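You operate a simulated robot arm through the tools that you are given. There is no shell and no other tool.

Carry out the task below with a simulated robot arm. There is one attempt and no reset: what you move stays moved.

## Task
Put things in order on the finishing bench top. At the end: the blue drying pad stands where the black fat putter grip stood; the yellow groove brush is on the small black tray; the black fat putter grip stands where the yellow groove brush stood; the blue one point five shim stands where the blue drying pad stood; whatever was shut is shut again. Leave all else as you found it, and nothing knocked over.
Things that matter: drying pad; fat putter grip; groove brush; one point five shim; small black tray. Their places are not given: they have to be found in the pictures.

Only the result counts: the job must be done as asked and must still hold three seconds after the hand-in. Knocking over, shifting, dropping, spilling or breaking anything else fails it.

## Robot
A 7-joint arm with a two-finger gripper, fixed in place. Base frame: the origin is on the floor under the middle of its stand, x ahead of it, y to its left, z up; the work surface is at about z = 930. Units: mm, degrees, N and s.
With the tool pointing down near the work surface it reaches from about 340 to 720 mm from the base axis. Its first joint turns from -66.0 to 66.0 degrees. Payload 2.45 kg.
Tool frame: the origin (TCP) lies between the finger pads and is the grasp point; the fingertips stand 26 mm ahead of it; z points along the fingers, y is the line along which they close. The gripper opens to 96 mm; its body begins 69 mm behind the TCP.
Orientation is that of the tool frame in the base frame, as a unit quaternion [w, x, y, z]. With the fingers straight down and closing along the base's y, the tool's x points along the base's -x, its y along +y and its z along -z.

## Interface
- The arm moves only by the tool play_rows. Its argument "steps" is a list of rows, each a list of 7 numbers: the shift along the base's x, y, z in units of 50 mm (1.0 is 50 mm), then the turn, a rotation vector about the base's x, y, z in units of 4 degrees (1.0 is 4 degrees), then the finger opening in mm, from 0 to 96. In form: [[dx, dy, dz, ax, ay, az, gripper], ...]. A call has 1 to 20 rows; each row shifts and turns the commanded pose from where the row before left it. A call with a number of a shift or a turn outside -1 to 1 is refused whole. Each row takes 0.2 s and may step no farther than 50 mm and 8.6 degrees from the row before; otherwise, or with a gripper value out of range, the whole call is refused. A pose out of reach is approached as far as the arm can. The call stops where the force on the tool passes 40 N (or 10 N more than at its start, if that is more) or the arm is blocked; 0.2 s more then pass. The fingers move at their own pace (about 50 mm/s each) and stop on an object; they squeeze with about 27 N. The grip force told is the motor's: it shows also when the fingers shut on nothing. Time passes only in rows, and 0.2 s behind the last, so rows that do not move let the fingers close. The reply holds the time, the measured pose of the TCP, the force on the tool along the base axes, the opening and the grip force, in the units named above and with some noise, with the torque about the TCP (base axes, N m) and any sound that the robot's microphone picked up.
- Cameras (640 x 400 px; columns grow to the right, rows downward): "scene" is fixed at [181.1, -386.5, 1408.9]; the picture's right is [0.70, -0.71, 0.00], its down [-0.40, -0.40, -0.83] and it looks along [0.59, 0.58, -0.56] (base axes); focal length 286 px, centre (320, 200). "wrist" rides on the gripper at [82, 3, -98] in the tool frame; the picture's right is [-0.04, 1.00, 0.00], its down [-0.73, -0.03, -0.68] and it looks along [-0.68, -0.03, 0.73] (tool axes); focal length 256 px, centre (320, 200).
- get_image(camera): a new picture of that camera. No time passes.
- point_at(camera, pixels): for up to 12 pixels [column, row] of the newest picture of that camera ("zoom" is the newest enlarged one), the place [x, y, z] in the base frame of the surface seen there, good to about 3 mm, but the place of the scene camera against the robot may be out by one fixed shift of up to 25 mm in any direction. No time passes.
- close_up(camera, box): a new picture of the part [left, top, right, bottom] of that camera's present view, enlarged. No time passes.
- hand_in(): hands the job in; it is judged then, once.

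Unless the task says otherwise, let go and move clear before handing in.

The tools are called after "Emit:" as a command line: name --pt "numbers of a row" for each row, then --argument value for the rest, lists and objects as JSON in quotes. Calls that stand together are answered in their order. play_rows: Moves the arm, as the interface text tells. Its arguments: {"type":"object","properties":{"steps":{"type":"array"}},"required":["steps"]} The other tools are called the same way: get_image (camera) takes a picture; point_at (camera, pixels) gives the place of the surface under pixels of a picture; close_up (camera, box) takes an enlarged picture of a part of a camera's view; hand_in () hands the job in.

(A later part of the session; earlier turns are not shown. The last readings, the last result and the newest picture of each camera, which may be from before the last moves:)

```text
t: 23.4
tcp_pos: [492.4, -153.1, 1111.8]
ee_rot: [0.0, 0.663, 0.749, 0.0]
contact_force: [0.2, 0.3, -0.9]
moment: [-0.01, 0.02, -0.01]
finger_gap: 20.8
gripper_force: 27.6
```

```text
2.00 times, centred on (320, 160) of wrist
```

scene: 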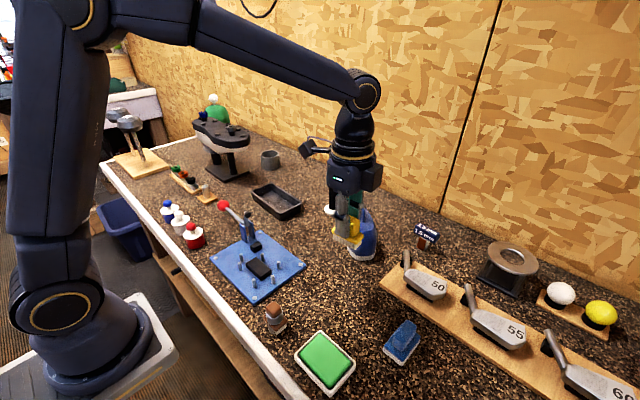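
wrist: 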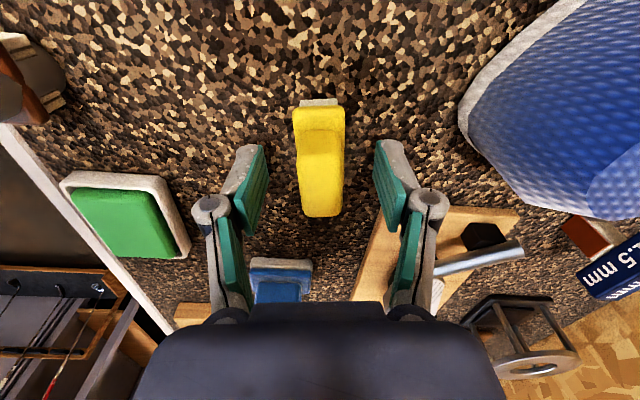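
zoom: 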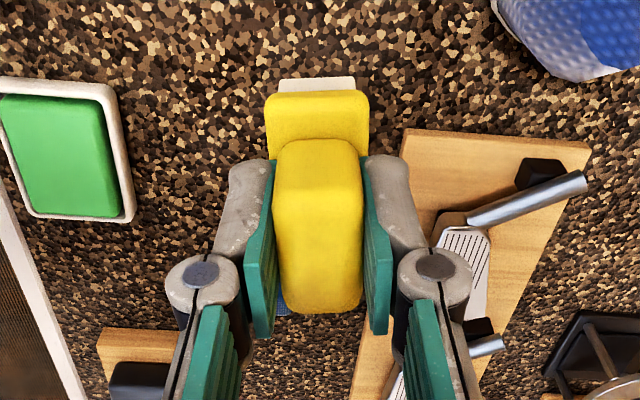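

The brush is gripped squarely and held at z≈1112. I'll carry it to above the tray with gentle acceleration, turning back 7° on the way.

Emit:
play_rows --pt "0.04 0.156 0 0 0 -0.04 0" --pt "0.081 0.311 0 0 0 -0.081 0" --pt "0.1348 0.5186 0 0 0 -0.1346 0" --pt "0.1348 0.5186 0 0 0 -0.1346 0" --pt "0.1348 0.5186 0 0 0 -0.1346 0" --pt "0.1348 0.5186 0 0 0 -0.1346 0" --pt "0.1348 0.5186 0 0 0 -0.1346 0" --pt "0.1348 0.5186 0 0 0 -0.1346 0" --pt "0.1348 0.5186 0 0 0 -0.1346 0" --pt "0.1348 0.5186 0 0 0 -0.1346 0" --pt "0.1348 0.5186 0 0 0 -0.1346 0" --pt "0.1348 0.5186 0 0 0 -0.1346 0" --pt "0.1348 0.5186 0 0 0 -0.1346 0" --pt "0.0944 0.363 0 0 0 -0.094 0" --pt "0.054 0.207 0 0 0 -0.054 0" --pt "0 0 0 0 0 0 0"

Emit:
get_image --camera "wrist"

Emit:
get_image --camera "scene"

```text
t: 26.8
tcp_pos: [576.7, 184.2, 1111.6]
ee_rot: [0.0, 0.707, 0.707, 0.0]
contact_force: [-1.2, -0.2, -0.5]
moment: [0.03, 0.01, 0.01]
finger_gap: 21.0
gripper_force: 26.9
```

```text
taken
```

wrist: 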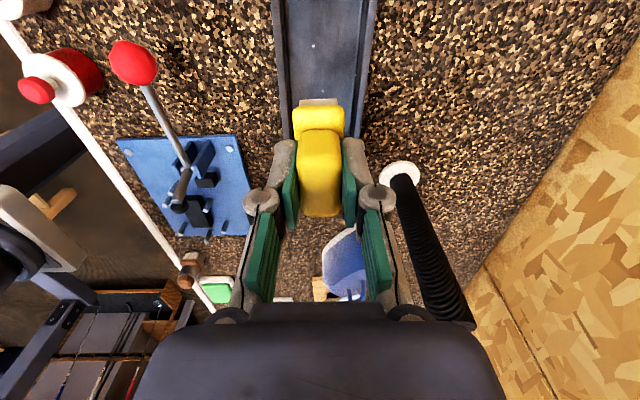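

```text
taken
```

scene: 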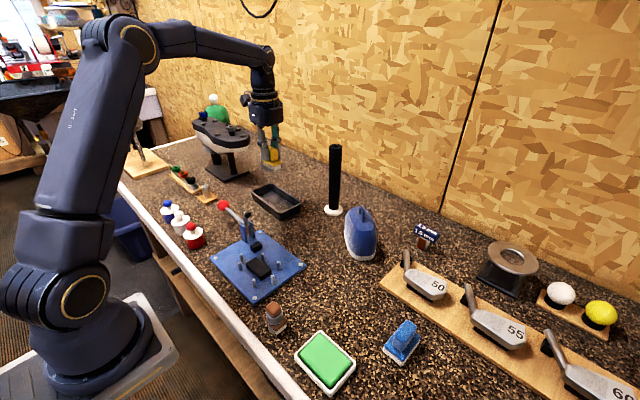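

The brush is over the tray and still gripped. I'll measure the tray rim from this view to centre on it before lowering.

Emit:
point_at --camera "wrist" --pixels '[[276, 40], [372, 40], [279, 80], [370, 80], [285, 110], [365, 110], [320, 30], [295, 30], [352, 30], [320, 80], [300, 115], [340, 115]]'

Emit:
close_up --camera "wrist" --box '[240, 0, 400, 100]'

```text
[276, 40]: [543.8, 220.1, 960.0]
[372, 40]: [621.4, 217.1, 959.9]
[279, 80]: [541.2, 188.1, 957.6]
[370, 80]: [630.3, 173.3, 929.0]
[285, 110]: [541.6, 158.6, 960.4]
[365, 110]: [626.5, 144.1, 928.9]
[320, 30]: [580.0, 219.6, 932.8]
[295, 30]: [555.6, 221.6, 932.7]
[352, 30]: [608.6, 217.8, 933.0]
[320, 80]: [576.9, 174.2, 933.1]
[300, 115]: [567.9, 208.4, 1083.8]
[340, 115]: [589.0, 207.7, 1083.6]
```

```text
4.00 times, centred on (320, 50) of wrist
```

zoom: 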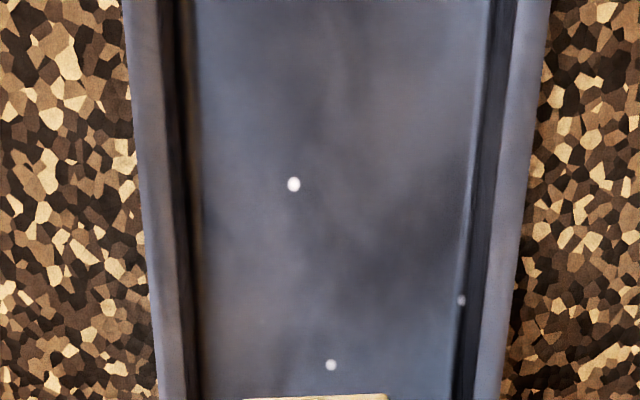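

The tray spans x 539–622 with its floor at z≈933, so I shift +3.5 mm in x and lower the brush to just above the floor.

Emit:
play_rows --pt "0.035 0 -0.2 0 0 0 0" --pt "0.035 0 -0.4 0 0 0 0" --pt "0 0 -0.5 0 0 0 0" --pt "0 0 -0.5 0 0 0 0" --pt "0 0 -0.4 0 0 0 0" --pt "0 0 -0.25 0 0 0 0" --pt "0 0 -0.12 0 0 0 0" --pt "0 0 -0.08 0 0 0 0" --pt "0 0 0 0 0 0 0"

Emit:
close_up --camera "scene" --box '[220, 130, 340, 230]'

Emit:
get_image --camera "wrist"

```text
t: 28.8
tcp_pos: [582.9, 182.6, 989.3]
ee_rot: [0.0, 0.707, 0.707, 0.0]
contact_force: [-0.5, -0.4, 0.1]
moment: [-0.02, 0.01, 0.03]
finger_gap: 21.4
gripper_force: 27.1
```

```text
4.00 times, centred on (280, 180) of scene
```

zoom: 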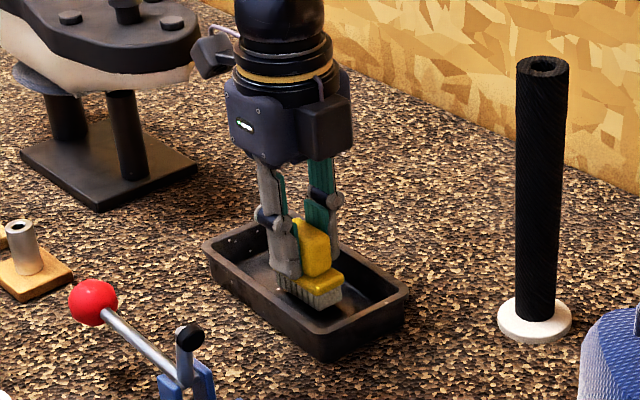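

```text
taken
```

wrist: 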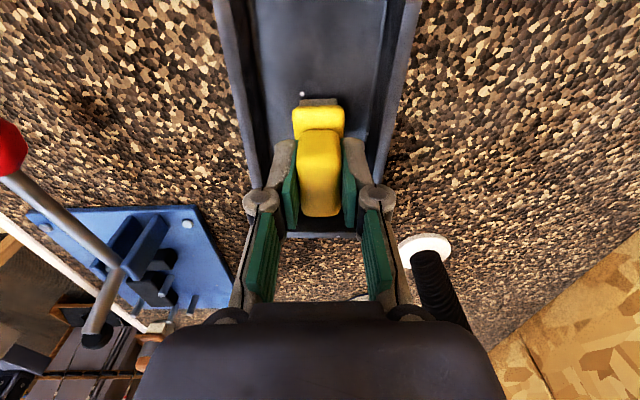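

The brush is inside the tray with clear space on both sides, a few mm above the floor. I'll lower in tiny steps until contact shows.

Emit:
play_rows --pt "0 0 -0.04 0 0 0 0" --pt "0 0 -0.03 0 0 0 0" --pt "0 0 0 0 0 0 0"

```text
t: 29.6
tcp_pos: [581.3, 183.4, 984.9]
ee_rot: [0.0, 0.707, 0.707, 0.0]
contact_force: [-0.5, 0.3, 0.1]
moment: [0.02, 0.03, -0.02]
finger_gap: 21.2
gripper_force: 27.0
```

Emit:
play_rows --pt "0 0 -0.03 0 0 0 0" --pt "0 0 0 0 0 0 0"

Emit:
close_up --camera "scene" --box '[250, 170, 310, 220]'

```text
t: 30.2
tcp_pos: [582.5, 181.9, 986.7]
ee_rot: [0.001, 0.707, 0.707, 0.001]
contact_force: [-0.5, -0.7, 9.8]
moment: [-0.05, 0.09, 0.01]
finger_gap: 20.9
gripper_force: 26.6
```

```text
8.00 times, centred on (280, 195) of scene
```

zoom: 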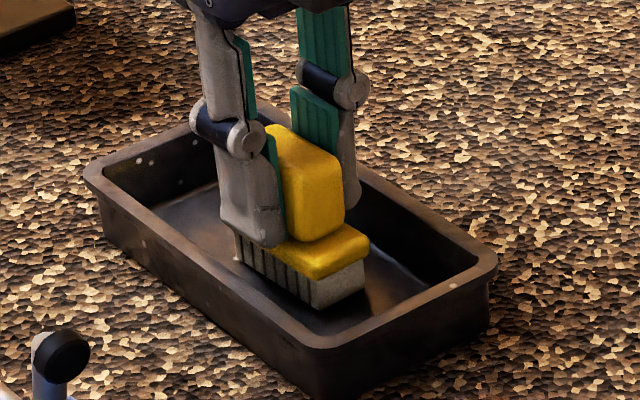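

Contact force of 9.8 N in z shows the brush is resting on the tray floor. I'll ease up slightly, open a little, and lift straight out.

Emit:
play_rows --pt "0 0 0.02 0 0 0 0" --pt "0 0 0 0 0 0 26" --pt "0 0 0 0 0 0 32" --pt "0 0 0 0 0 0 32" --pt "0 0 0.2 0 0 0 32" --pt "0 0 0.3 0 0 0 32" --pt "0 0 0.4 0 0 0 34" --pt "0 0 0.5 0 0 0 50" --pt "0 0 0.8 0 0 0 60" --pt "0 0 0.8 0 0 0 60" --pt "0 0 0.8 0 0 0 60" --pt "0 0 0.8 0 0 0 60" --pt "0 0 0 0 0 0 60"

Emit:
close_up --camera "scene" --box '[220, 130, 340, 230]'

Emit:
get_image --camera "wrist"

```text
t: 33.0
tcp_pos: [582.1, 182.6, 1216.5]
ee_rot: [0.0, 0.707, 0.707, 0.001]
contact_force: [-0.1, 0.1, -0.4]
moment: [0.02, 0.0, 0.01]
finger_gap: 60.0
gripper_force: 0.1
```

```text
4.00 times, centred on (280, 180) of scene
```

zoom: 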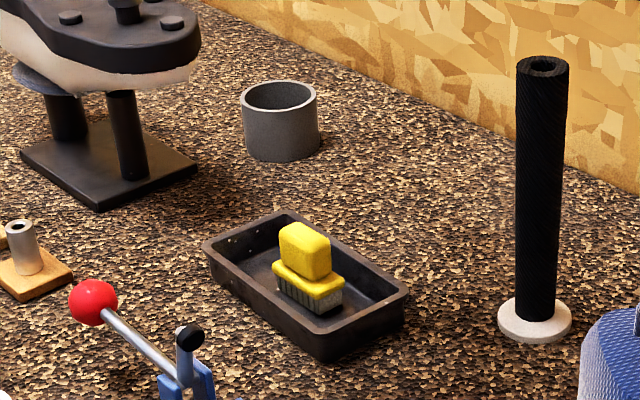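

```text
taken
```

wrist: 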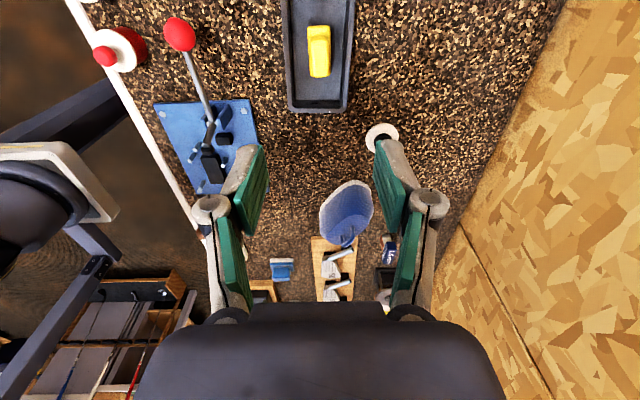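

The yellow brush now stands in the tray, upright and released. Next is the grip: I'll move to above its axis at about (680, 46), staying well above its top at z 1131, and check alignment.

Emit:
play_rows --pt "0.392 -0.5464 0 0 0 0 80" --pt "0.392 -0.5464 0 0 0 0 80" --pt "0.392 -0.5464 0 0 0 0 80" --pt "0.392 -0.5464 0 0 0 0 80" --pt "0.392 -0.5464 0 0 0 0 80" --pt "0 0 0 0 0 0 80"

Emit:
get_image --camera "wrist"

Emit:
close_up --camera "wrist" --box '[240, 50, 400, 150]'

```text
t: 34.4
tcp_pos: [643.7, 75.7, 1210.8]
ee_rot: [0.001, 0.706, 0.708, 0.0]
contact_force: [0.8, -0.2, -0.6]
moment: [0.01, 0.01, 0.0]
finger_gap: 79.8
gripper_force: 0.0
out of reach, approached as far as the arm can: row 4, 5
```

```text
taken
```

wrist: 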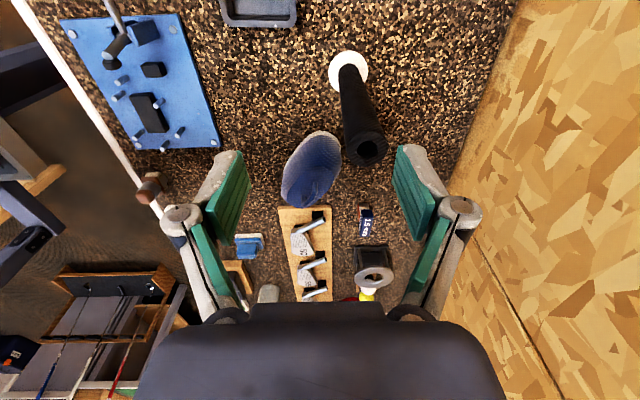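

```text
4.00 times, centred on (320, 100) of wrist
```

zoom: 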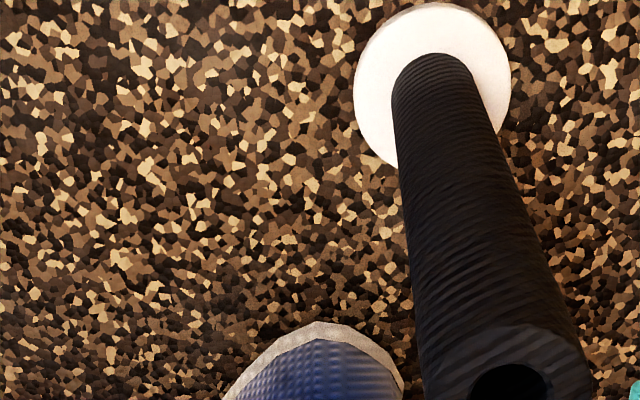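

The arm ran out of reach at z≈1211 (stopped at (643.7, 75.7)), so I can't come down over the grip from above. Instead I'll back off, turn the fingers to close along y, and slide in along +x at z≈1088 with the grip between the fingers. First I'll back off and check where the commanded pose is.

Emit:
play_rows --pt "-0.8 0 0 0 0 1 80" --pt "-0.8 0 0 0 0 1 80" --pt "-0.6 0 0 0 0 1 80" --pt "0 0 0 0 0 1 80" --pt "0 0 0 0 0 1 80"

```text
t: 35.6
tcp_pos: [533.6, 76.3, 1211.2]
ee_rot: [0.0, 0.573, 0.819, 0.0]
contact_force: [-0.6, 0.3, 0.6]
moment: [0.0, -0.01, 0.0]
finger_gap: 80.2
gripper_force: 0.1
```

The commanded pose follows the measured one, now at (533.6, 76.3) with 70° still to turn back. I'll finish turning while moving to y=46.

Emit:
play_rows --pt "0 -0.0337 0 0 0 1 80" --pt "0 -0.0337 0 0 0 1 80" --pt "0 -0.0337 0 0 0 1 80" --pt "0 -0.0337 0 0 0 1 80" --pt "0 -0.0337 0 0 0 1 80" --pt "0 -0.0337 0 0 0 1 80" --pt "0 -0.0337 0 0 0 1 80" --pt "0 -0.0337 0 0 0 1 80" --pt "0 -0.0337 0 0 0 1 80" --pt "0 -0.0337 0 0 0 1 80" --pt "0 -0.0337 0 0 0 1 80" --pt "0 -0.0337 0 0 0 1 80" --pt "0 -0.0337 0 0 0 1 80" --pt "0 -0.0337 0 0 0 1 80" --pt "0 -0.0337 0 0 0 1 80" --pt "0 -0.0337 0 0 0 1 80" --pt "0 -0.0337 0 0 0 1 80" --pt "0 -0.0337 0 0 0 0.5 80" --pt "0 0 0 0 0 0 80"

Emit:
get_image --camera "wrist"

Emit:
get_image --camera "scene"

Emit:
point_at --camera "scene" --pixels '[[224, 205], [249, 215], [250, 235], [247, 212], [260, 243], [278, 190]]'

```text
t: 39.6
tcp_pos: [533.2, 45.6, 1210.7]
ee_rot: [0.0, 0.0, 1.0, 0.0]
contact_force: [-0.3, 0.0, 0.3]
moment: [-0.03, -0.05, -0.02]
finger_gap: 80.0
gripper_force: 0.0
```

```text
taken
```

wrist: 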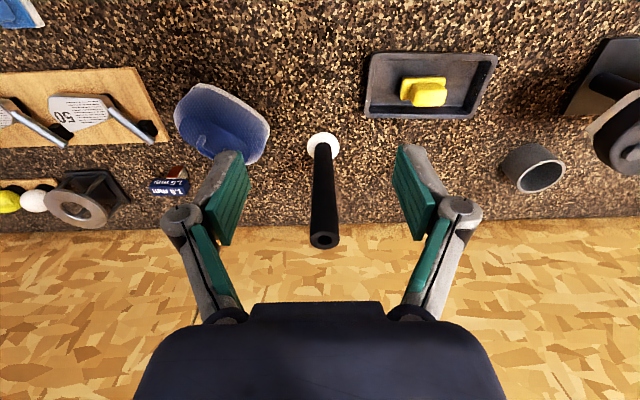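

```text
taken
```

scene: 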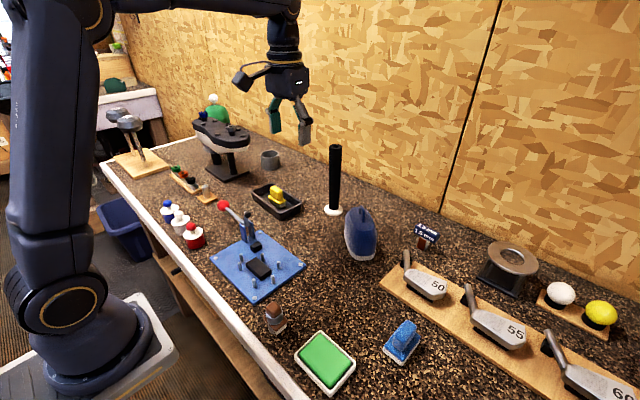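

```text
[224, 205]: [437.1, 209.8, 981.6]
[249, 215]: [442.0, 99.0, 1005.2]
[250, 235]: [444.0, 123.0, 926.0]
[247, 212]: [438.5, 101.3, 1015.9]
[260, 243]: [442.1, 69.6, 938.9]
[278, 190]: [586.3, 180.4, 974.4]
```

All is clear: the clamp's top is about z 1030 at (440, 100), away from my path. I'll descend at x≈545 to z≈1088 and check the grip's alignment between the fingers.

Emit:
play_rows --pt "0.1 0 -0.7 0 0 0 80" --pt "0.1 0 -0.8 0 0 0 80" --pt "0 0 -0.6 0 0 0 80" --pt "0 0 -0.35 0 0 0 80" --pt "0 0 0 0 0 0 80"

Emit:
get_image --camera "wrist"

Emit:
point_at --camera "wrist" --pixels '[[320, 240], [320, 220], [308, 250], [334, 250], [321, 260], [321, 280], [306, 200], [336, 200], [321, 190], [321, 300], [300, 190], [340, 185]]'

```text
t: 40.8
tcp_pos: [543.7, 45.7, 1086.7]
ee_rot: [0.0, 0.001, 1.0, 0.0]
contact_force: [0.0, 0.3, -0.2]
moment: [-0.02, 0.01, 0.03]
finger_gap: 79.9
gripper_force: 0.0
```

```text
taken
```

wrist: 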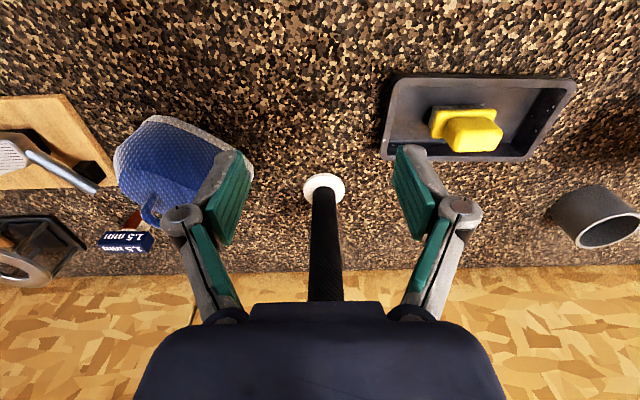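

```text
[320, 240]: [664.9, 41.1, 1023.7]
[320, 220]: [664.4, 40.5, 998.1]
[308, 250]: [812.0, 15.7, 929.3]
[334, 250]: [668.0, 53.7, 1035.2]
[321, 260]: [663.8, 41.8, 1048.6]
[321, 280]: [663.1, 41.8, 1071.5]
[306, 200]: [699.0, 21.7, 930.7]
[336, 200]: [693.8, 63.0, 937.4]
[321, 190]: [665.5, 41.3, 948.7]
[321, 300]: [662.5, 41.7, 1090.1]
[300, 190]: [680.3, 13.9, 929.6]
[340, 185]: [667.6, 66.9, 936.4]
```

The grip's near face is at x≈664 and its axis at y≈45.6, matching the tool's y of 45.7. I'll advance along +x in modest steps so the grip enters between the fingers.

Emit:
play_rows --pt "0.4 0 0 0 0 0 80" --pt "0.5 0 0 0 0 0 80" --pt "0.5 0 0 0 0 0 80" --pt "0.5 0 0 0 0 0 80" --pt "0 0 0 0 0 0 80"

Emit:
get_image --camera "wrist"

Emit:
close_up --camera "scene" --box '[260, 80, 400, 220]'

```text
t: 42.0
tcp_pos: [639.1, 44.7, 1088.5]
ee_rot: [0.0, -0.001, 1.0, 0.0]
contact_force: [0.2, 0.3, 0.2]
moment: [0.02, 0.0, -0.05]
finger_gap: 80.0
gripper_force: 0.1
```

```text
taken
```

wrist: 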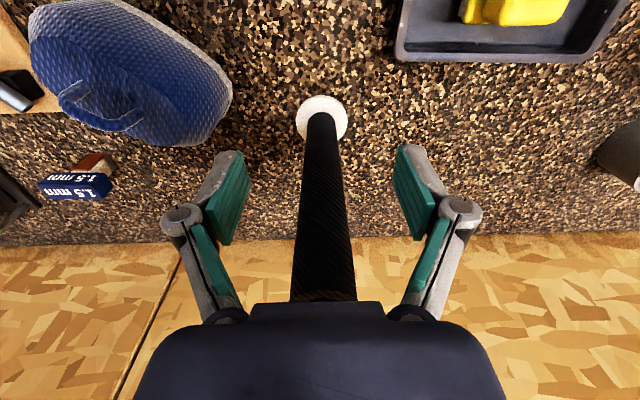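

```text
2.86 times, centred on (330, 150) of scene
```

zoom: 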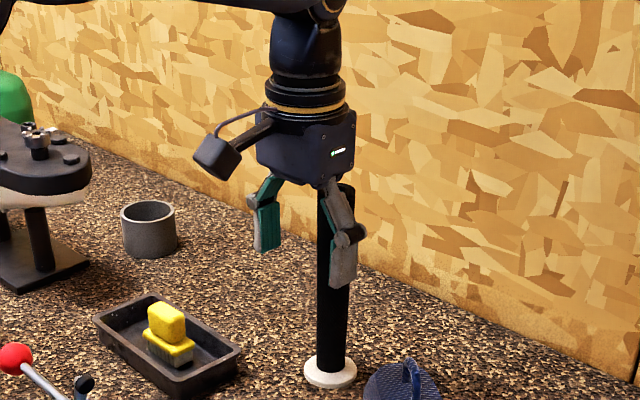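

The grip is centred between the fingers with its top below the gripper body. I'll advance the last 42 mm.

Emit:
play_rows --pt "0.3 0.01 0 0 0 0 80" --pt "0.3 0.01 0 0 0 0 80" --pt "0.24 0 0 0 0 0 80" --pt "0 0 0 0 0 0 80"

Emit:
close_up --camera "scene" --box '[280, 100, 400, 220]'

Emit:
get_image --camera "wrist"

```text
t: 43.0
tcp_pos: [680.4, 45.9, 1087.0]
ee_rot: [0.0, 0.0, 1.0, 0.001]
contact_force: [-0.5, -0.9, -0.1]
moment: [0.0, 0.02, -0.02]
finger_gap: 79.9
gripper_force: 0.0
```

```text
3.33 times, centred on (340, 160) of scene
```

zoom: 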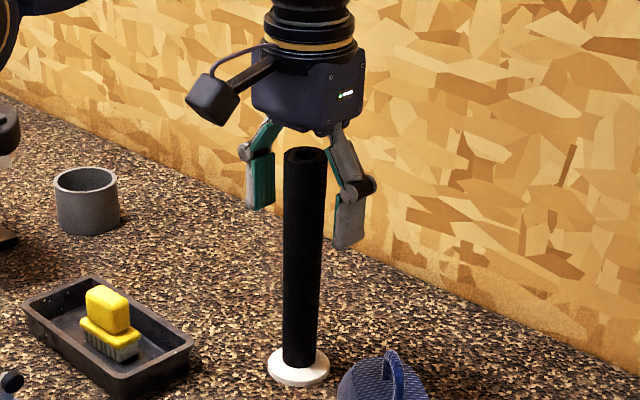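

```text
taken
```

wrist: 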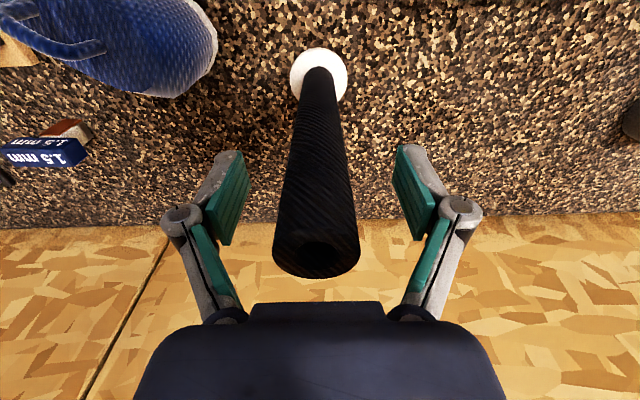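

The grip is centred between the fingers (wrist column ~319, TCP at (680.4, 45.9, 1087)). I'll close on it and make a small test lift.

Emit:
play_rows --pt "0 0 0 0 0 0 60" --pt "0 0 0 0 0 0 40" --pt "0 0 0 0 0 0 20" --pt "0 0 0 0 0 0 0" --pt "0 0 0 0 0 0 0" --pt "0 0 0 0 0 0 0"

Emit:
play_rows --pt "0 0 0.1 0 0 0 0" --pt "0 0 0.1 0 0 0 0" --pt "0 0 0.1 0 0 0 0" --pt "0 0 0 0 0 0 0"

Emit:
close_up --camera "scene" --box '[280, 100, 400, 220]'

Emit:
get_image --camera "wrist"

```text
t: 44.4
tcp_pos: [680.6, 46.2, 1087.7]
ee_rot: [0.0, 0.0, 1.0, 0.0]
contact_force: [0.5, -0.6, -0.3]
moment: [-0.05, 0.04, -0.01]
finger_gap: 30.7
gripper_force: 27.5
```

```text
t: 45.4
tcp_pos: [681.4, 46.9, 1103.9]
ee_rot: [0.0, 0.001, 1.0, 0.0]
contact_force: [-1.1, 0.4, -0.6]
moment: [0.04, 0.01, -0.02]
finger_gap: 30.4
gripper_force: 26.9
```

```text
3.33 times, centred on (340, 160) of scene
```

zoom: 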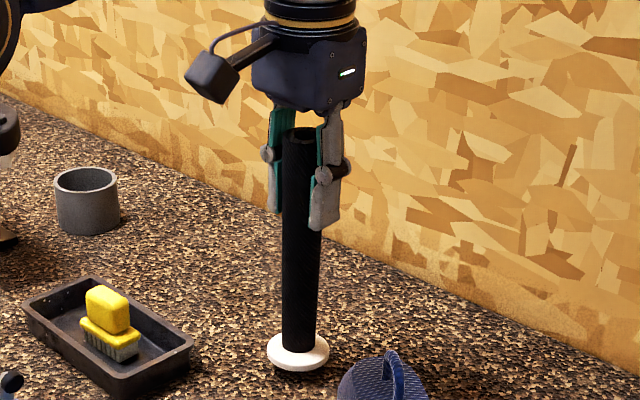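

```text
taken
```

wrist: 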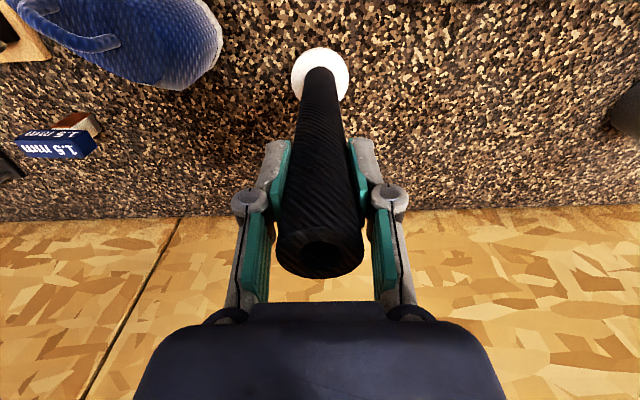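

The white disc lifted together with the grip, so it is one piece, held with its bottom 157.5 mm below the TCP. I'll raise it while drawing inward along x, within reach limits.

Emit:
play_rows --pt "-0.1 0 0.2 0 0 0 0" --pt "-0.3 0 0.3 0 0 0 0" --pt "-0.4 0 0.35 0 0 0 0" --pt "-0.45 0 0.35 0 0 0 0" --pt "-0.45 0 0.35 0 0 0 0" --pt "-0.45 0 0.3 0 0 0 0" --pt "-0.35 0 0.2 0 0 0 0" --pt "-0.2 0 0.1 0 0 0 0" --pt "0 0 0 0 0 0 0"

Emit:
get_image --camera "scene"

Emit:
get_image --camera "wrist"

```text
t: 47.4
tcp_pos: [545.6, 45.2, 1210.3]
ee_rot: [0.0, 0.0, 1.0, -0.001]
contact_force: [-1.0, 0.4, -1.5]
moment: [0.0, -0.04, 0.0]
finger_gap: 30.8
gripper_force: 27.1
```

```text
taken
```

scene: 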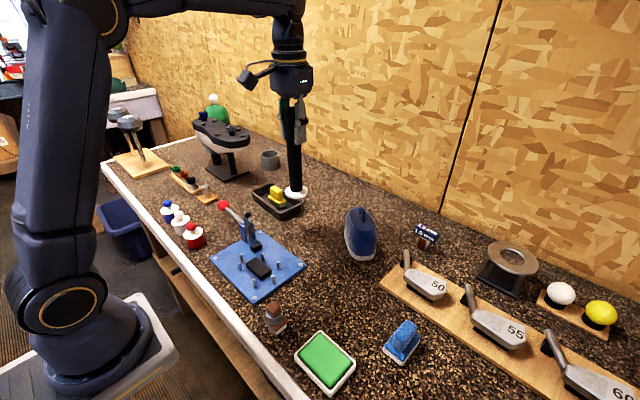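

```text
taken
```

wrist: 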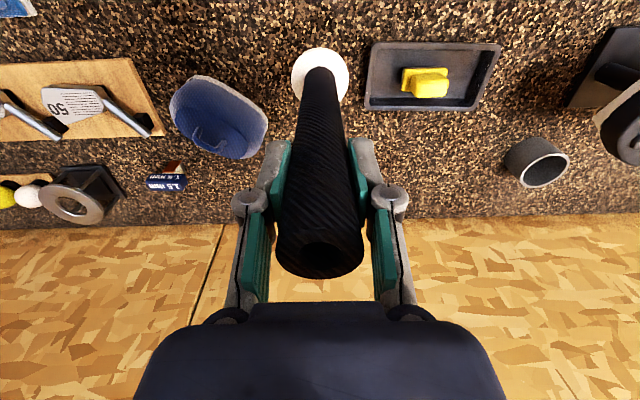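

The grip is held upright at z≈1210. I'll carry it across to above the brush's old place (474.5, −168).

Emit:
play_rows --pt "-0.077 -0.23 0 0 0 0 0" --pt "-0.154 -0.461 0 0 0 0 0" --pt "-0.192 -0.576 0 0 0 0 0" --pt "-0.192 -0.576 0 0 0 0 0" --pt "-0.192 -0.576 0 0 0 0 0" --pt "-0.192 -0.576 0 0 0 0 0" --pt "-0.192 -0.576 0 0 0 0 0" --pt "-0.154 -0.461 0 0 0 0 0" --pt "-0.077 -0.23 0 0 0 0 0" --pt "0 0 0 0 0 0 0"

Emit:
get_image --camera "scene"

Emit:
get_image --camera "wrist"

Emit:
point_at --camera "wrist" --pixels '[[320, 50], [295, 70], [346, 70], [320, 60], [300, 55], [340, 55], [302, 90], [342, 90]]'

```text
t: 49.6
tcp_pos: [474.5, -168.1, 1211.3]
ee_rot: [0.0, 0.0, 1.0, -0.001]
contact_force: [-0.5, 0.6, -1.0]
moment: [-0.04, 0.0, 0.02]
finger_gap: 30.5
gripper_force: 26.5
```

```text
taken
```

scene: 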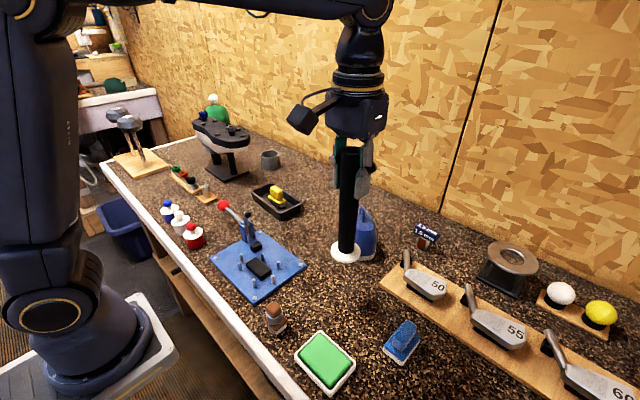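

```text
taken
```

wrist: 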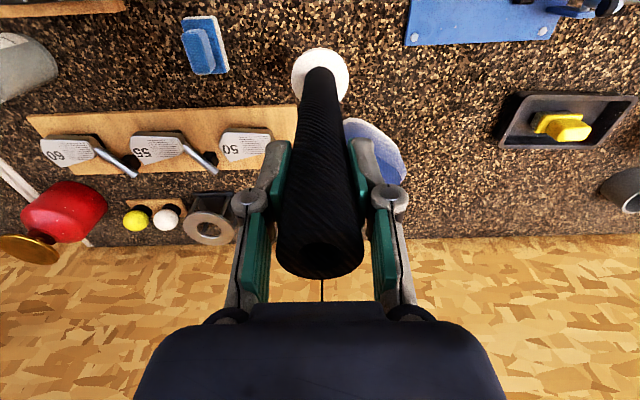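

```text
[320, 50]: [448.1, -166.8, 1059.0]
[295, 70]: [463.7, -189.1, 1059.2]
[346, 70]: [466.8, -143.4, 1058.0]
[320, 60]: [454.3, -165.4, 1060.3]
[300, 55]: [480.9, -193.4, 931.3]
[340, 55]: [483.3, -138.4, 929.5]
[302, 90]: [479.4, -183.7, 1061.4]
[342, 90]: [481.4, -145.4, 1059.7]
```

The disc's near edge is at x≈448 and its y centre ≈ −166.5, so the grip is centred within about 2 mm of the brush's old place. I'll lower it to just above the bench.

Emit:
play_rows --pt "0.01 -0.02 -0.3 0 0 0 0" --pt "0 0 -0.5 0 0 0 0" --pt "0 0 -0.5 0 0 0 0" --pt "0 0 -0.5 0 0 0 0" --pt "0 0 -0.35 0 0 0 0" --pt "0 0 -0.15 0 0 0 0" --pt "0 0 -0.06 0 0 0 0" --pt "0 0 0 0 0 0 0"

Emit:
close_up --camera "scene" --box '[290, 220, 410, 320]'

```text
t: 51.4
tcp_pos: [474.8, -168.4, 1092.7]
ee_rot: [0.0, 0.0, 1.0, 0.0]
contact_force: [0.1, -0.6, -1.0]
moment: [0.02, 0.0, -0.01]
finger_gap: 30.5
gripper_force: 27.1
```

```text
4.00 times, centred on (350, 270) of scene
```

zoom: 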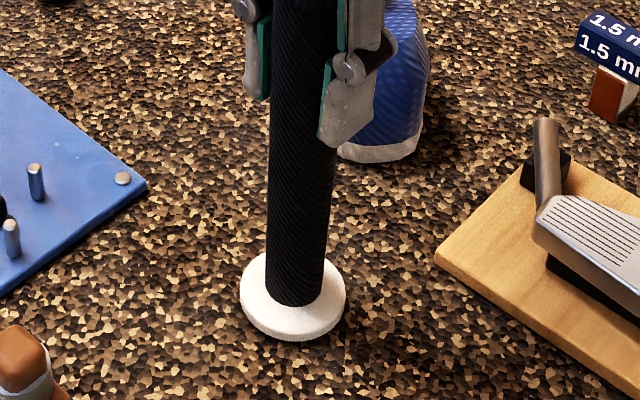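

The disc is a few mm above the bench at the right spot. I'll lower in tiny steps and watch the force.

Emit:
play_rows --pt "0 0 -0.04 0 0 0 0" --pt "0 0 -0.03 0 0 0 0" --pt "0 0 0 0 0 0 0"

Emit:
play_rows --pt "0 0 -0.03 0 0 0 0" --pt "0 0 0 0 0 0 0"

```text
t: 52.2
tcp_pos: [475.0, -167.8, 1089.2]
ee_rot: [0.0, 0.0, 1.0, 0.0]
contact_force: [-0.5, 1.1, -0.7]
moment: [0.0, 0.01, -0.01]
finger_gap: 30.6
gripper_force: 27.1
```

```text
t: 52.8
tcp_pos: [475.6, -168.7, 1089.1]
ee_rot: [0.0, 0.0, 1.0, 0.0]
contact_force: [-0.6, 0.7, -1.4]
moment: [-0.01, -0.02, 0.02]
finger_gap: 30.3
gripper_force: 27.0
```

Emit:
play_rows --pt "0 0 -0.03 0 0 0 0" --pt "0 0 0 0 0 0 0"

```text
t: 53.4
tcp_pos: [474.2, -167.2, 1086.6]
ee_rot: [0.001, 0.0, 1.0, -0.001]
contact_force: [-3.1, 0.5, 20.2]
moment: [0.16, 0.59, 0.05]
finger_gap: 30.6
gripper_force: 27.2
```

Contact of about 20 N shows the grip is standing on the bench. I'll ease up by about 1 mm to relax the load before opening.

Emit:
play_rows --pt "0 0 0.02 0 0 0 0" --pt "0 0 0 0 0 0 0"

```text
t: 54.0
tcp_pos: [476.1, -168.9, 1088.8]
ee_rot: [0.001, 0.0, 1.0, 0.0]
contact_force: [0.4, -1.4, 13.1]
moment: [-0.13, -0.11, 0.0]
finger_gap: 30.6
gripper_force: 27.0
```

Emit:
play_rows --pt "0 0 0.02 0 0 0 0" --pt "0 0 0 0 0 0 0"

```text
t: 54.6
tcp_pos: [476.1, -167.7, 1088.0]
ee_rot: [-0.001, 0.0, 1.0, 0.0]
contact_force: [0.8, -0.8, 1.2]
moment: [-0.03, -0.23, -0.02]
finger_gap: 30.7
gripper_force: 26.8
```

The load is down to about 1 N. I'll open the fingers now and check that the grip stays upright.

Emit:
play_rows --pt "0 0 0 0 0 0 33" --pt "0 0 0 0 0 0 36" --pt "0 0 0 0 0 0 45" --pt "0 0 0 0 0 0 60" --pt "0 0 0 0 0 0 80" --pt "0 0 0 0 0 0 80" --pt "0 0 0 0 0 0 80"

Emit:
get_image --camera "wrist"

Emit:
get_image --camera "scene"

```text
t: 56.2
tcp_pos: [473.9, -167.2, 1088.2]
ee_rot: [0.0, 0.001, 1.0, -0.001]
contact_force: [-0.6, 1.3, 0.3]
moment: [0.0, 0.02, 0.0]
finger_gap: 80.0
gripper_force: 0.1
```

```text
taken
```

wrist: 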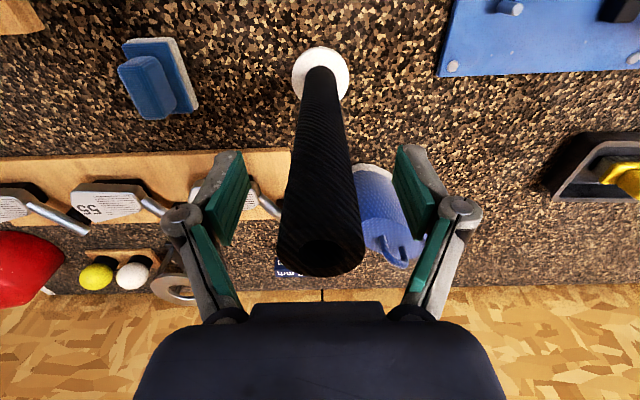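

```text
taken
```

scene: 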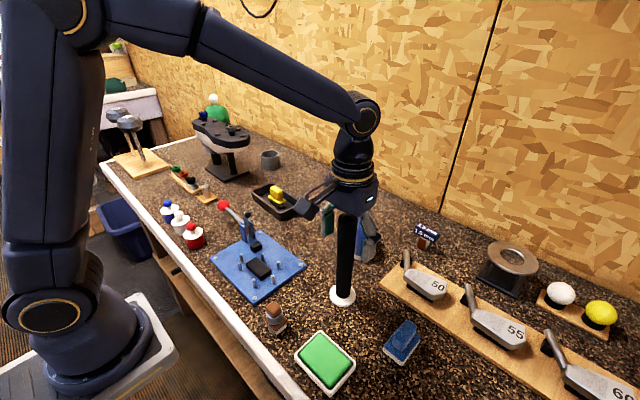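

The grip stands upright by itself at the brush's old place. I'll lift straight up, clear its top, then move to view the blue pad.

Emit:
play_rows --pt "0 0 0.2 0 0 0 80" --pt "0 0 0.4 0 0 0 80" --pt "0 0 0.6 0 0 0 80" --pt "0 0 0.6 0 0 0 80" --pt "0 0 0.5 0 0 0 80" --pt "0 0 0 0 0 0 80"

Emit:
play_rows --pt "-0.4 -0.65 0 0 0 0 80" --pt "-0.4 -0.65 0 0 0 0 80" --pt "-0.4 -0.65 0 0 0 0 80" --pt "-0.4 -0.65 0 0 0 0 80" --pt "0 0 -0.7 0 0 0 80" --pt "0 0 -0.7 0 0 0 80" --pt "0 0 0 0 0 0 80"

Emit:
get_image --camera "wrist"

Emit:
close_up --camera "scene" --box '[300, 180, 440, 320]'

```text
t: 57.6
tcp_pos: [475.3, -167.4, 1203.9]
ee_rot: [-0.001, 0.001, 1.0, 0.0]
contact_force: [-0.2, 0.1, 0.9]
moment: [0.01, 0.02, 0.01]
finger_gap: 80.3
gripper_force: 0.0
```

```text
t: 59.2
tcp_pos: [396.3, -297.9, 1132.3]
ee_rot: [0.0, 0.0, 1.0, -0.001]
contact_force: [-0.2, -0.2, -0.6]
moment: [-0.03, 0.02, 0.02]
finger_gap: 80.2
gripper_force: 0.1
```

```text
taken
```

wrist: 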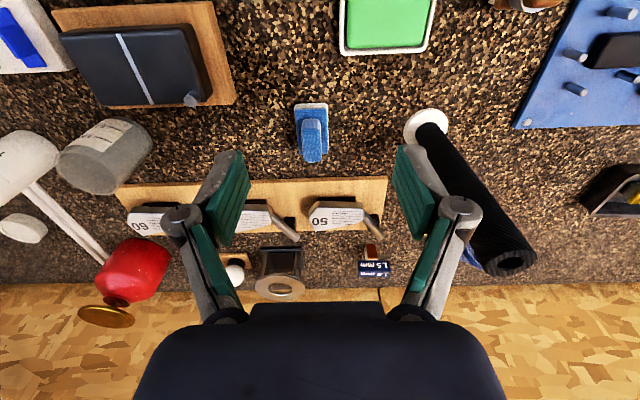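

```text
2.86 times, centred on (370, 250) of scene
```

zoom: 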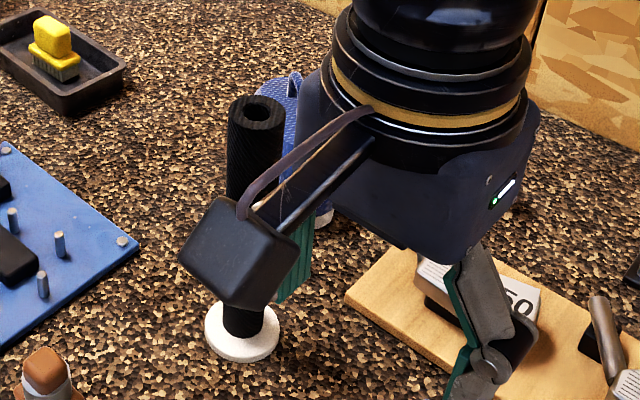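

The grip is standing, and the blue pad at wrist (311,132) lies nearly along x. I'll zoom in and measure it.

Emit:
close_up --camera "wrist" --box '[260, 90, 360, 170]'

```text
5.00 times, centred on (310, 130) of wrist
```

zoom: 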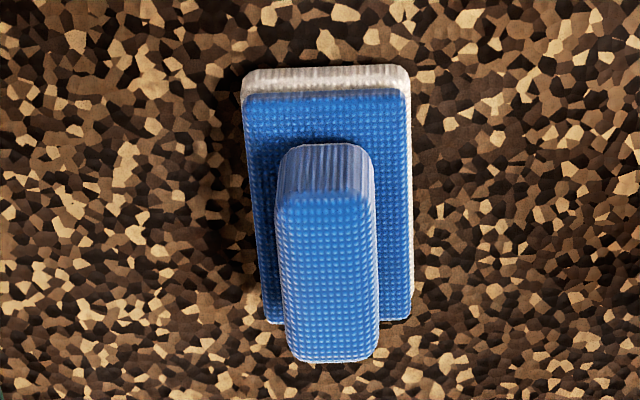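

Emit:
point_at --camera "zoom" --pixels '[[280, 215], [370, 210], [295, 350], [372, 348], [325, 210], [330, 352], [250, 105], [405, 100], [268, 310], [405, 310], [248, 80], [405, 75]]'

Emit:
point_at --camera "zoom" --pixels '[[278, 280], [375, 280], [325, 280], [250, 200], [410, 200], [326, 100], [326, 72], [326, 150], [244, 100], [411, 100], [286, 170], [368, 170]]'

```text
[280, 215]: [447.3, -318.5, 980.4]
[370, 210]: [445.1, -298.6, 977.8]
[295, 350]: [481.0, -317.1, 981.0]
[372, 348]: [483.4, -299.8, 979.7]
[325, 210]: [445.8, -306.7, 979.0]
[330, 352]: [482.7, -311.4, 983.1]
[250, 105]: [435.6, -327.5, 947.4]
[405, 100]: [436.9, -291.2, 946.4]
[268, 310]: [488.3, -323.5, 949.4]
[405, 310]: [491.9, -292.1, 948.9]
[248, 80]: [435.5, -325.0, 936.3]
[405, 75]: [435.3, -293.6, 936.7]
```

```text
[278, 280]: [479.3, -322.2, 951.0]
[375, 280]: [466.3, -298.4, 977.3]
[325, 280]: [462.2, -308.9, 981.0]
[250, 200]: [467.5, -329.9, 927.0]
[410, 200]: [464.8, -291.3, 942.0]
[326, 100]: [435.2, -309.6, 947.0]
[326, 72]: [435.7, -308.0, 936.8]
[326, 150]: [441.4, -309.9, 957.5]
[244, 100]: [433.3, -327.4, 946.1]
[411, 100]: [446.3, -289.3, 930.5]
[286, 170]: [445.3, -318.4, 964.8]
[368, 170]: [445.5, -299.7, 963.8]
```

The pad's base spans about x 434–492, y −327 to −290, so its place is about (463.5, −308.7). Its 20 mm-wide handle (y −319 to −298, z 950–982) already matches the tool's closing direction. I'll move above it.

Emit:
play_rows --pt "0.451 -0.072 -0.48 0 0 0 60" --pt "0.451 -0.072 -0.48 0 0 0 60" --pt "0.451 -0.072 -0.48 0 0 0 60" --pt "0 0 0 0 0 0 60"

Emit:
get_image --camera "wrist"

Emit:
close_up --camera "wrist" --box '[260, 50, 380, 150]'

```text
t: 60.2
tcp_pos: [462.3, -307.5, 1061.2]
ee_rot: [0.0, 0.0, 1.0, 0.0]
contact_force: [-0.9, 0.1, 0.4]
moment: [-0.03, -0.01, -0.02]
finger_gap: 60.1
gripper_force: 0.2
```

```text
taken
```

wrist: 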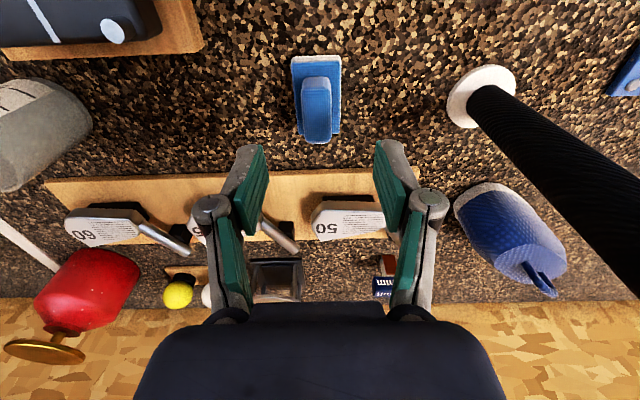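

```text
4.00 times, centred on (320, 100) of wrist
```

zoom: 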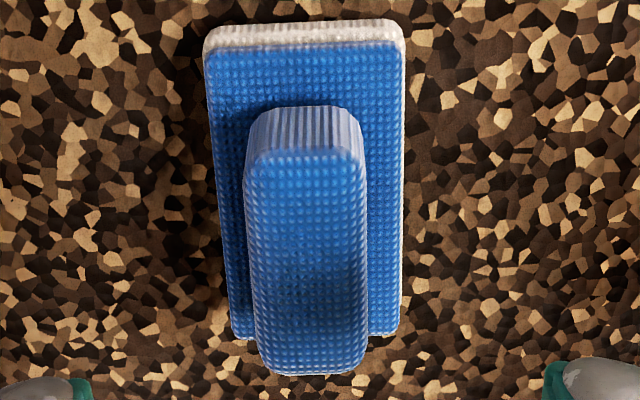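

The handle sits about 2 mm to the −y side of the tool centre (column ~317 vs 320.6). I'll correct that and descend to TCP z≈978, then check.

Emit:
play_rows --pt "0.02 -0.04 -0.4 0 0 0 60" --pt "0 0 -0.5 0 0 0 60" --pt "0 0 -0.45 0 0 0 60" --pt "0 0 -0.29 0 0 0 60" --pt "0 0 0 0 0 0 60"

Emit:
close_up --camera "scene" --box '[350, 270, 460, 380]'

Emit:
get_image --camera "wrist"

```text
t: 61.4
tcp_pos: [463.3, -310.1, 978.6]
ee_rot: [0.001, 0.0, 1.0, 0.001]
contact_force: [-0.2, -1.0, -0.5]
moment: [0.02, 0.01, 0.03]
finger_gap: 60.1
gripper_force: 0.0
```

```text
3.64 times, centred on (405, 325) of scene
```

zoom: 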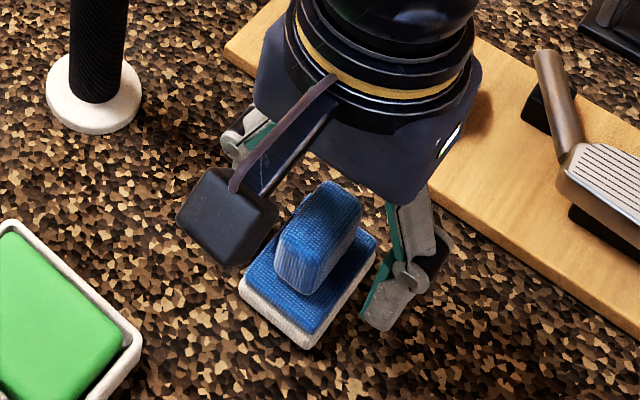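

```text
taken
```

wrist: 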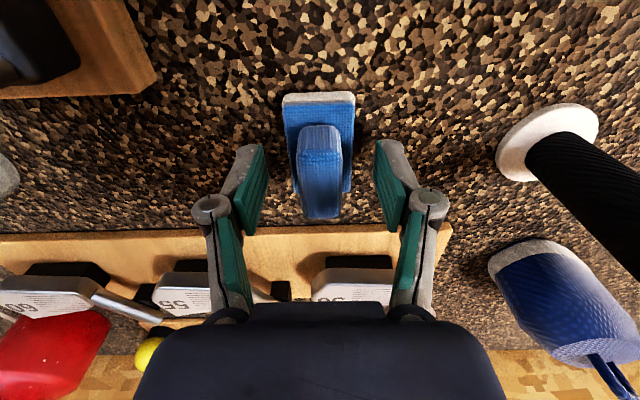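

The handle is centred between the fingers (wrist column ~320), with no contact. I'll close and test-lift slowly.

Emit:
play_rows --pt "0 0 0 0 0 0 40" --pt "0 0 0 0 0 0 20" --pt "0 0 0 0 0 0 0" --pt "0 0 0 0 0 0 0" --pt "0 0 0 0 0 0 0" --pt "0 0 0 0 0 0 0"

Emit:
play_rows --pt "0 0 0.1 0 0 0 0" --pt "0 0 0.1 0 0 0 0" --pt "0 0 0.1 0 0 0 0" --pt "0 0 0.1 0 0 0 0" --pt "0 0 0 0 0 0 0"

Emit:
get_image --camera "wrist"

Emit:
close_up --camera "scene" --box '[350, 270, 460, 380]'

```text
t: 62.8
tcp_pos: [463.7, -310.6, 979.3]
ee_rot: [0.0, 0.0, 1.0, 0.0]
contact_force: [0.3, 0.7, 0.3]
moment: [0.01, -0.01, 0.05]
finger_gap: 21.0
gripper_force: 26.6
```

```text
t: 64.0
tcp_pos: [462.9, -310.4, 1000.0]
ee_rot: [0.0, -0.001, 1.0, 0.0]
contact_force: [-0.8, -0.3, -0.8]
moment: [0.01, 0.01, 0.02]
finger_gap: 20.9
gripper_force: 27.0
```

```text
taken
```

wrist: 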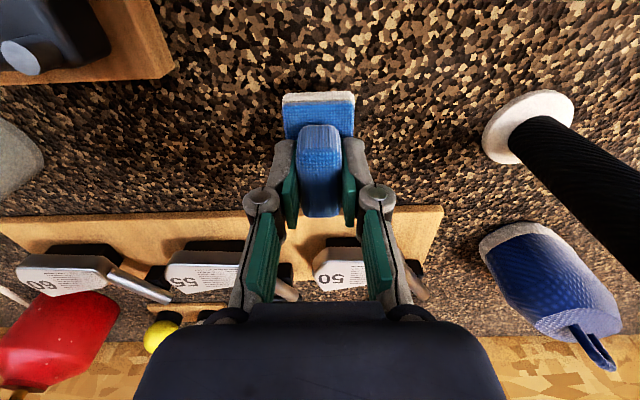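

```text
3.64 times, centred on (405, 325) of scene
```

zoom: 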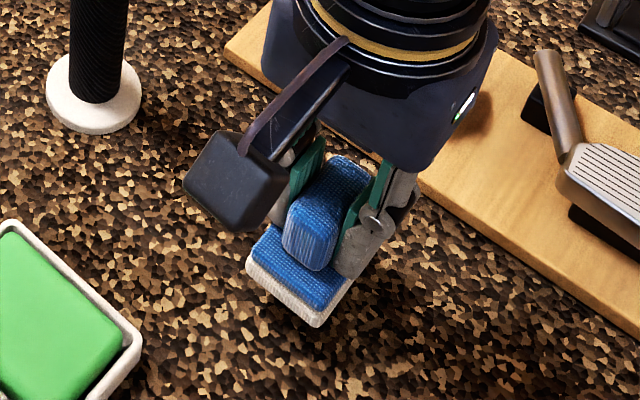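

The pad is lifted and held (gap 20.9, force 27). I'll raise it to z≈1200 so it clears the tall grip, then carry it on.

Emit:
play_rows --pt "0 0 0.2 0 0 0 0" --pt "0 0 0.35 0 0 0 0" --pt "0 0 0.5 0 0 0 0" --pt "0 0 0.5 0 0 0 0" --pt "0 0 0.5 0 0 0 0" --pt "0 0 0.5 0 0 0 0" --pt "0 0 0.5 0 0 0 0" --pt "0 0 0.5 0 0 0 0" --pt "0 0 0.35 0 0 0 0" --pt "0 0 0.15 0 0 0 0" --pt "0 0 0 0 0 0 0"

Emit:
get_image --camera "wrist"

```text
t: 66.4
tcp_pos: [463.6, -310.0, 1201.9]
ee_rot: [0.0, -0.001, 1.0, 0.0]
contact_force: [-0.4, -0.7, -0.5]
moment: [0.0, 0.0, -0.01]
finger_gap: 20.9
gripper_force: 27.3
```

```text
taken
```

wrist: 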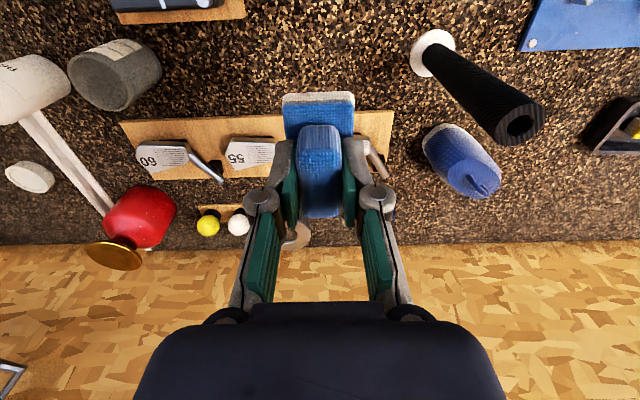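

The pad is at z≈1202, with its bottom ~1153 against the grip's top at 1131. I'll carry it to (600, 46) in gentle steps.

Emit:
play_rows --pt "0.088 0.23 0 0 0 0 0" --pt "0.176 0.459 0 0 0 0 0" --pt "0.22 0.574 0 0 0 0 0" --pt "0.22 0.574 0 0 0 0 0" --pt "0.22 0.574 0 0 0 0 0" --pt "0.22 0.574 0 0 0 0 0" --pt "0.22 0.574 0 0 0 0 0" --pt "0.22 0.574 0 0 0 0 0" --pt "0.22 0.574 0 0 0 0 0" --pt "0.22 0.574 0 0 0 0 0" --pt "0.22 0.574 0 0 0 0 0" --pt "0.22 0.574 0 0 0 0 0" --pt "0.176 0.459 0 0 0 0 0" --pt "0.088 0.23 0 0 0 0 0" --pt "0 0 0 0 0 0 0"

Emit:
get_image --camera "scene"

Emit:
get_image --camera "wrist"

```text
t: 69.6
tcp_pos: [600.0, 45.2, 1201.8]
ee_rot: [-0.001, 0.0, 1.0, 0.0]
contact_force: [-0.7, 0.0, -0.6]
moment: [0.0, 0.01, -0.01]
finger_gap: 21.1
gripper_force: 27.0
```

```text
taken
```

scene: 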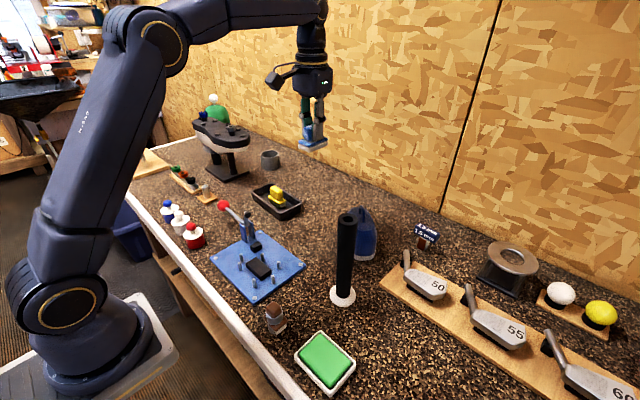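

```text
taken
```

wrist: 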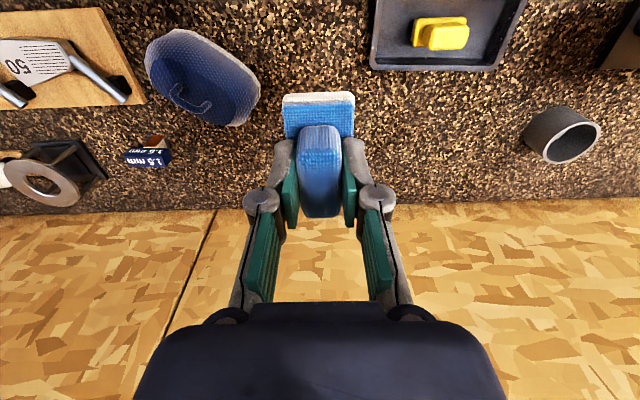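

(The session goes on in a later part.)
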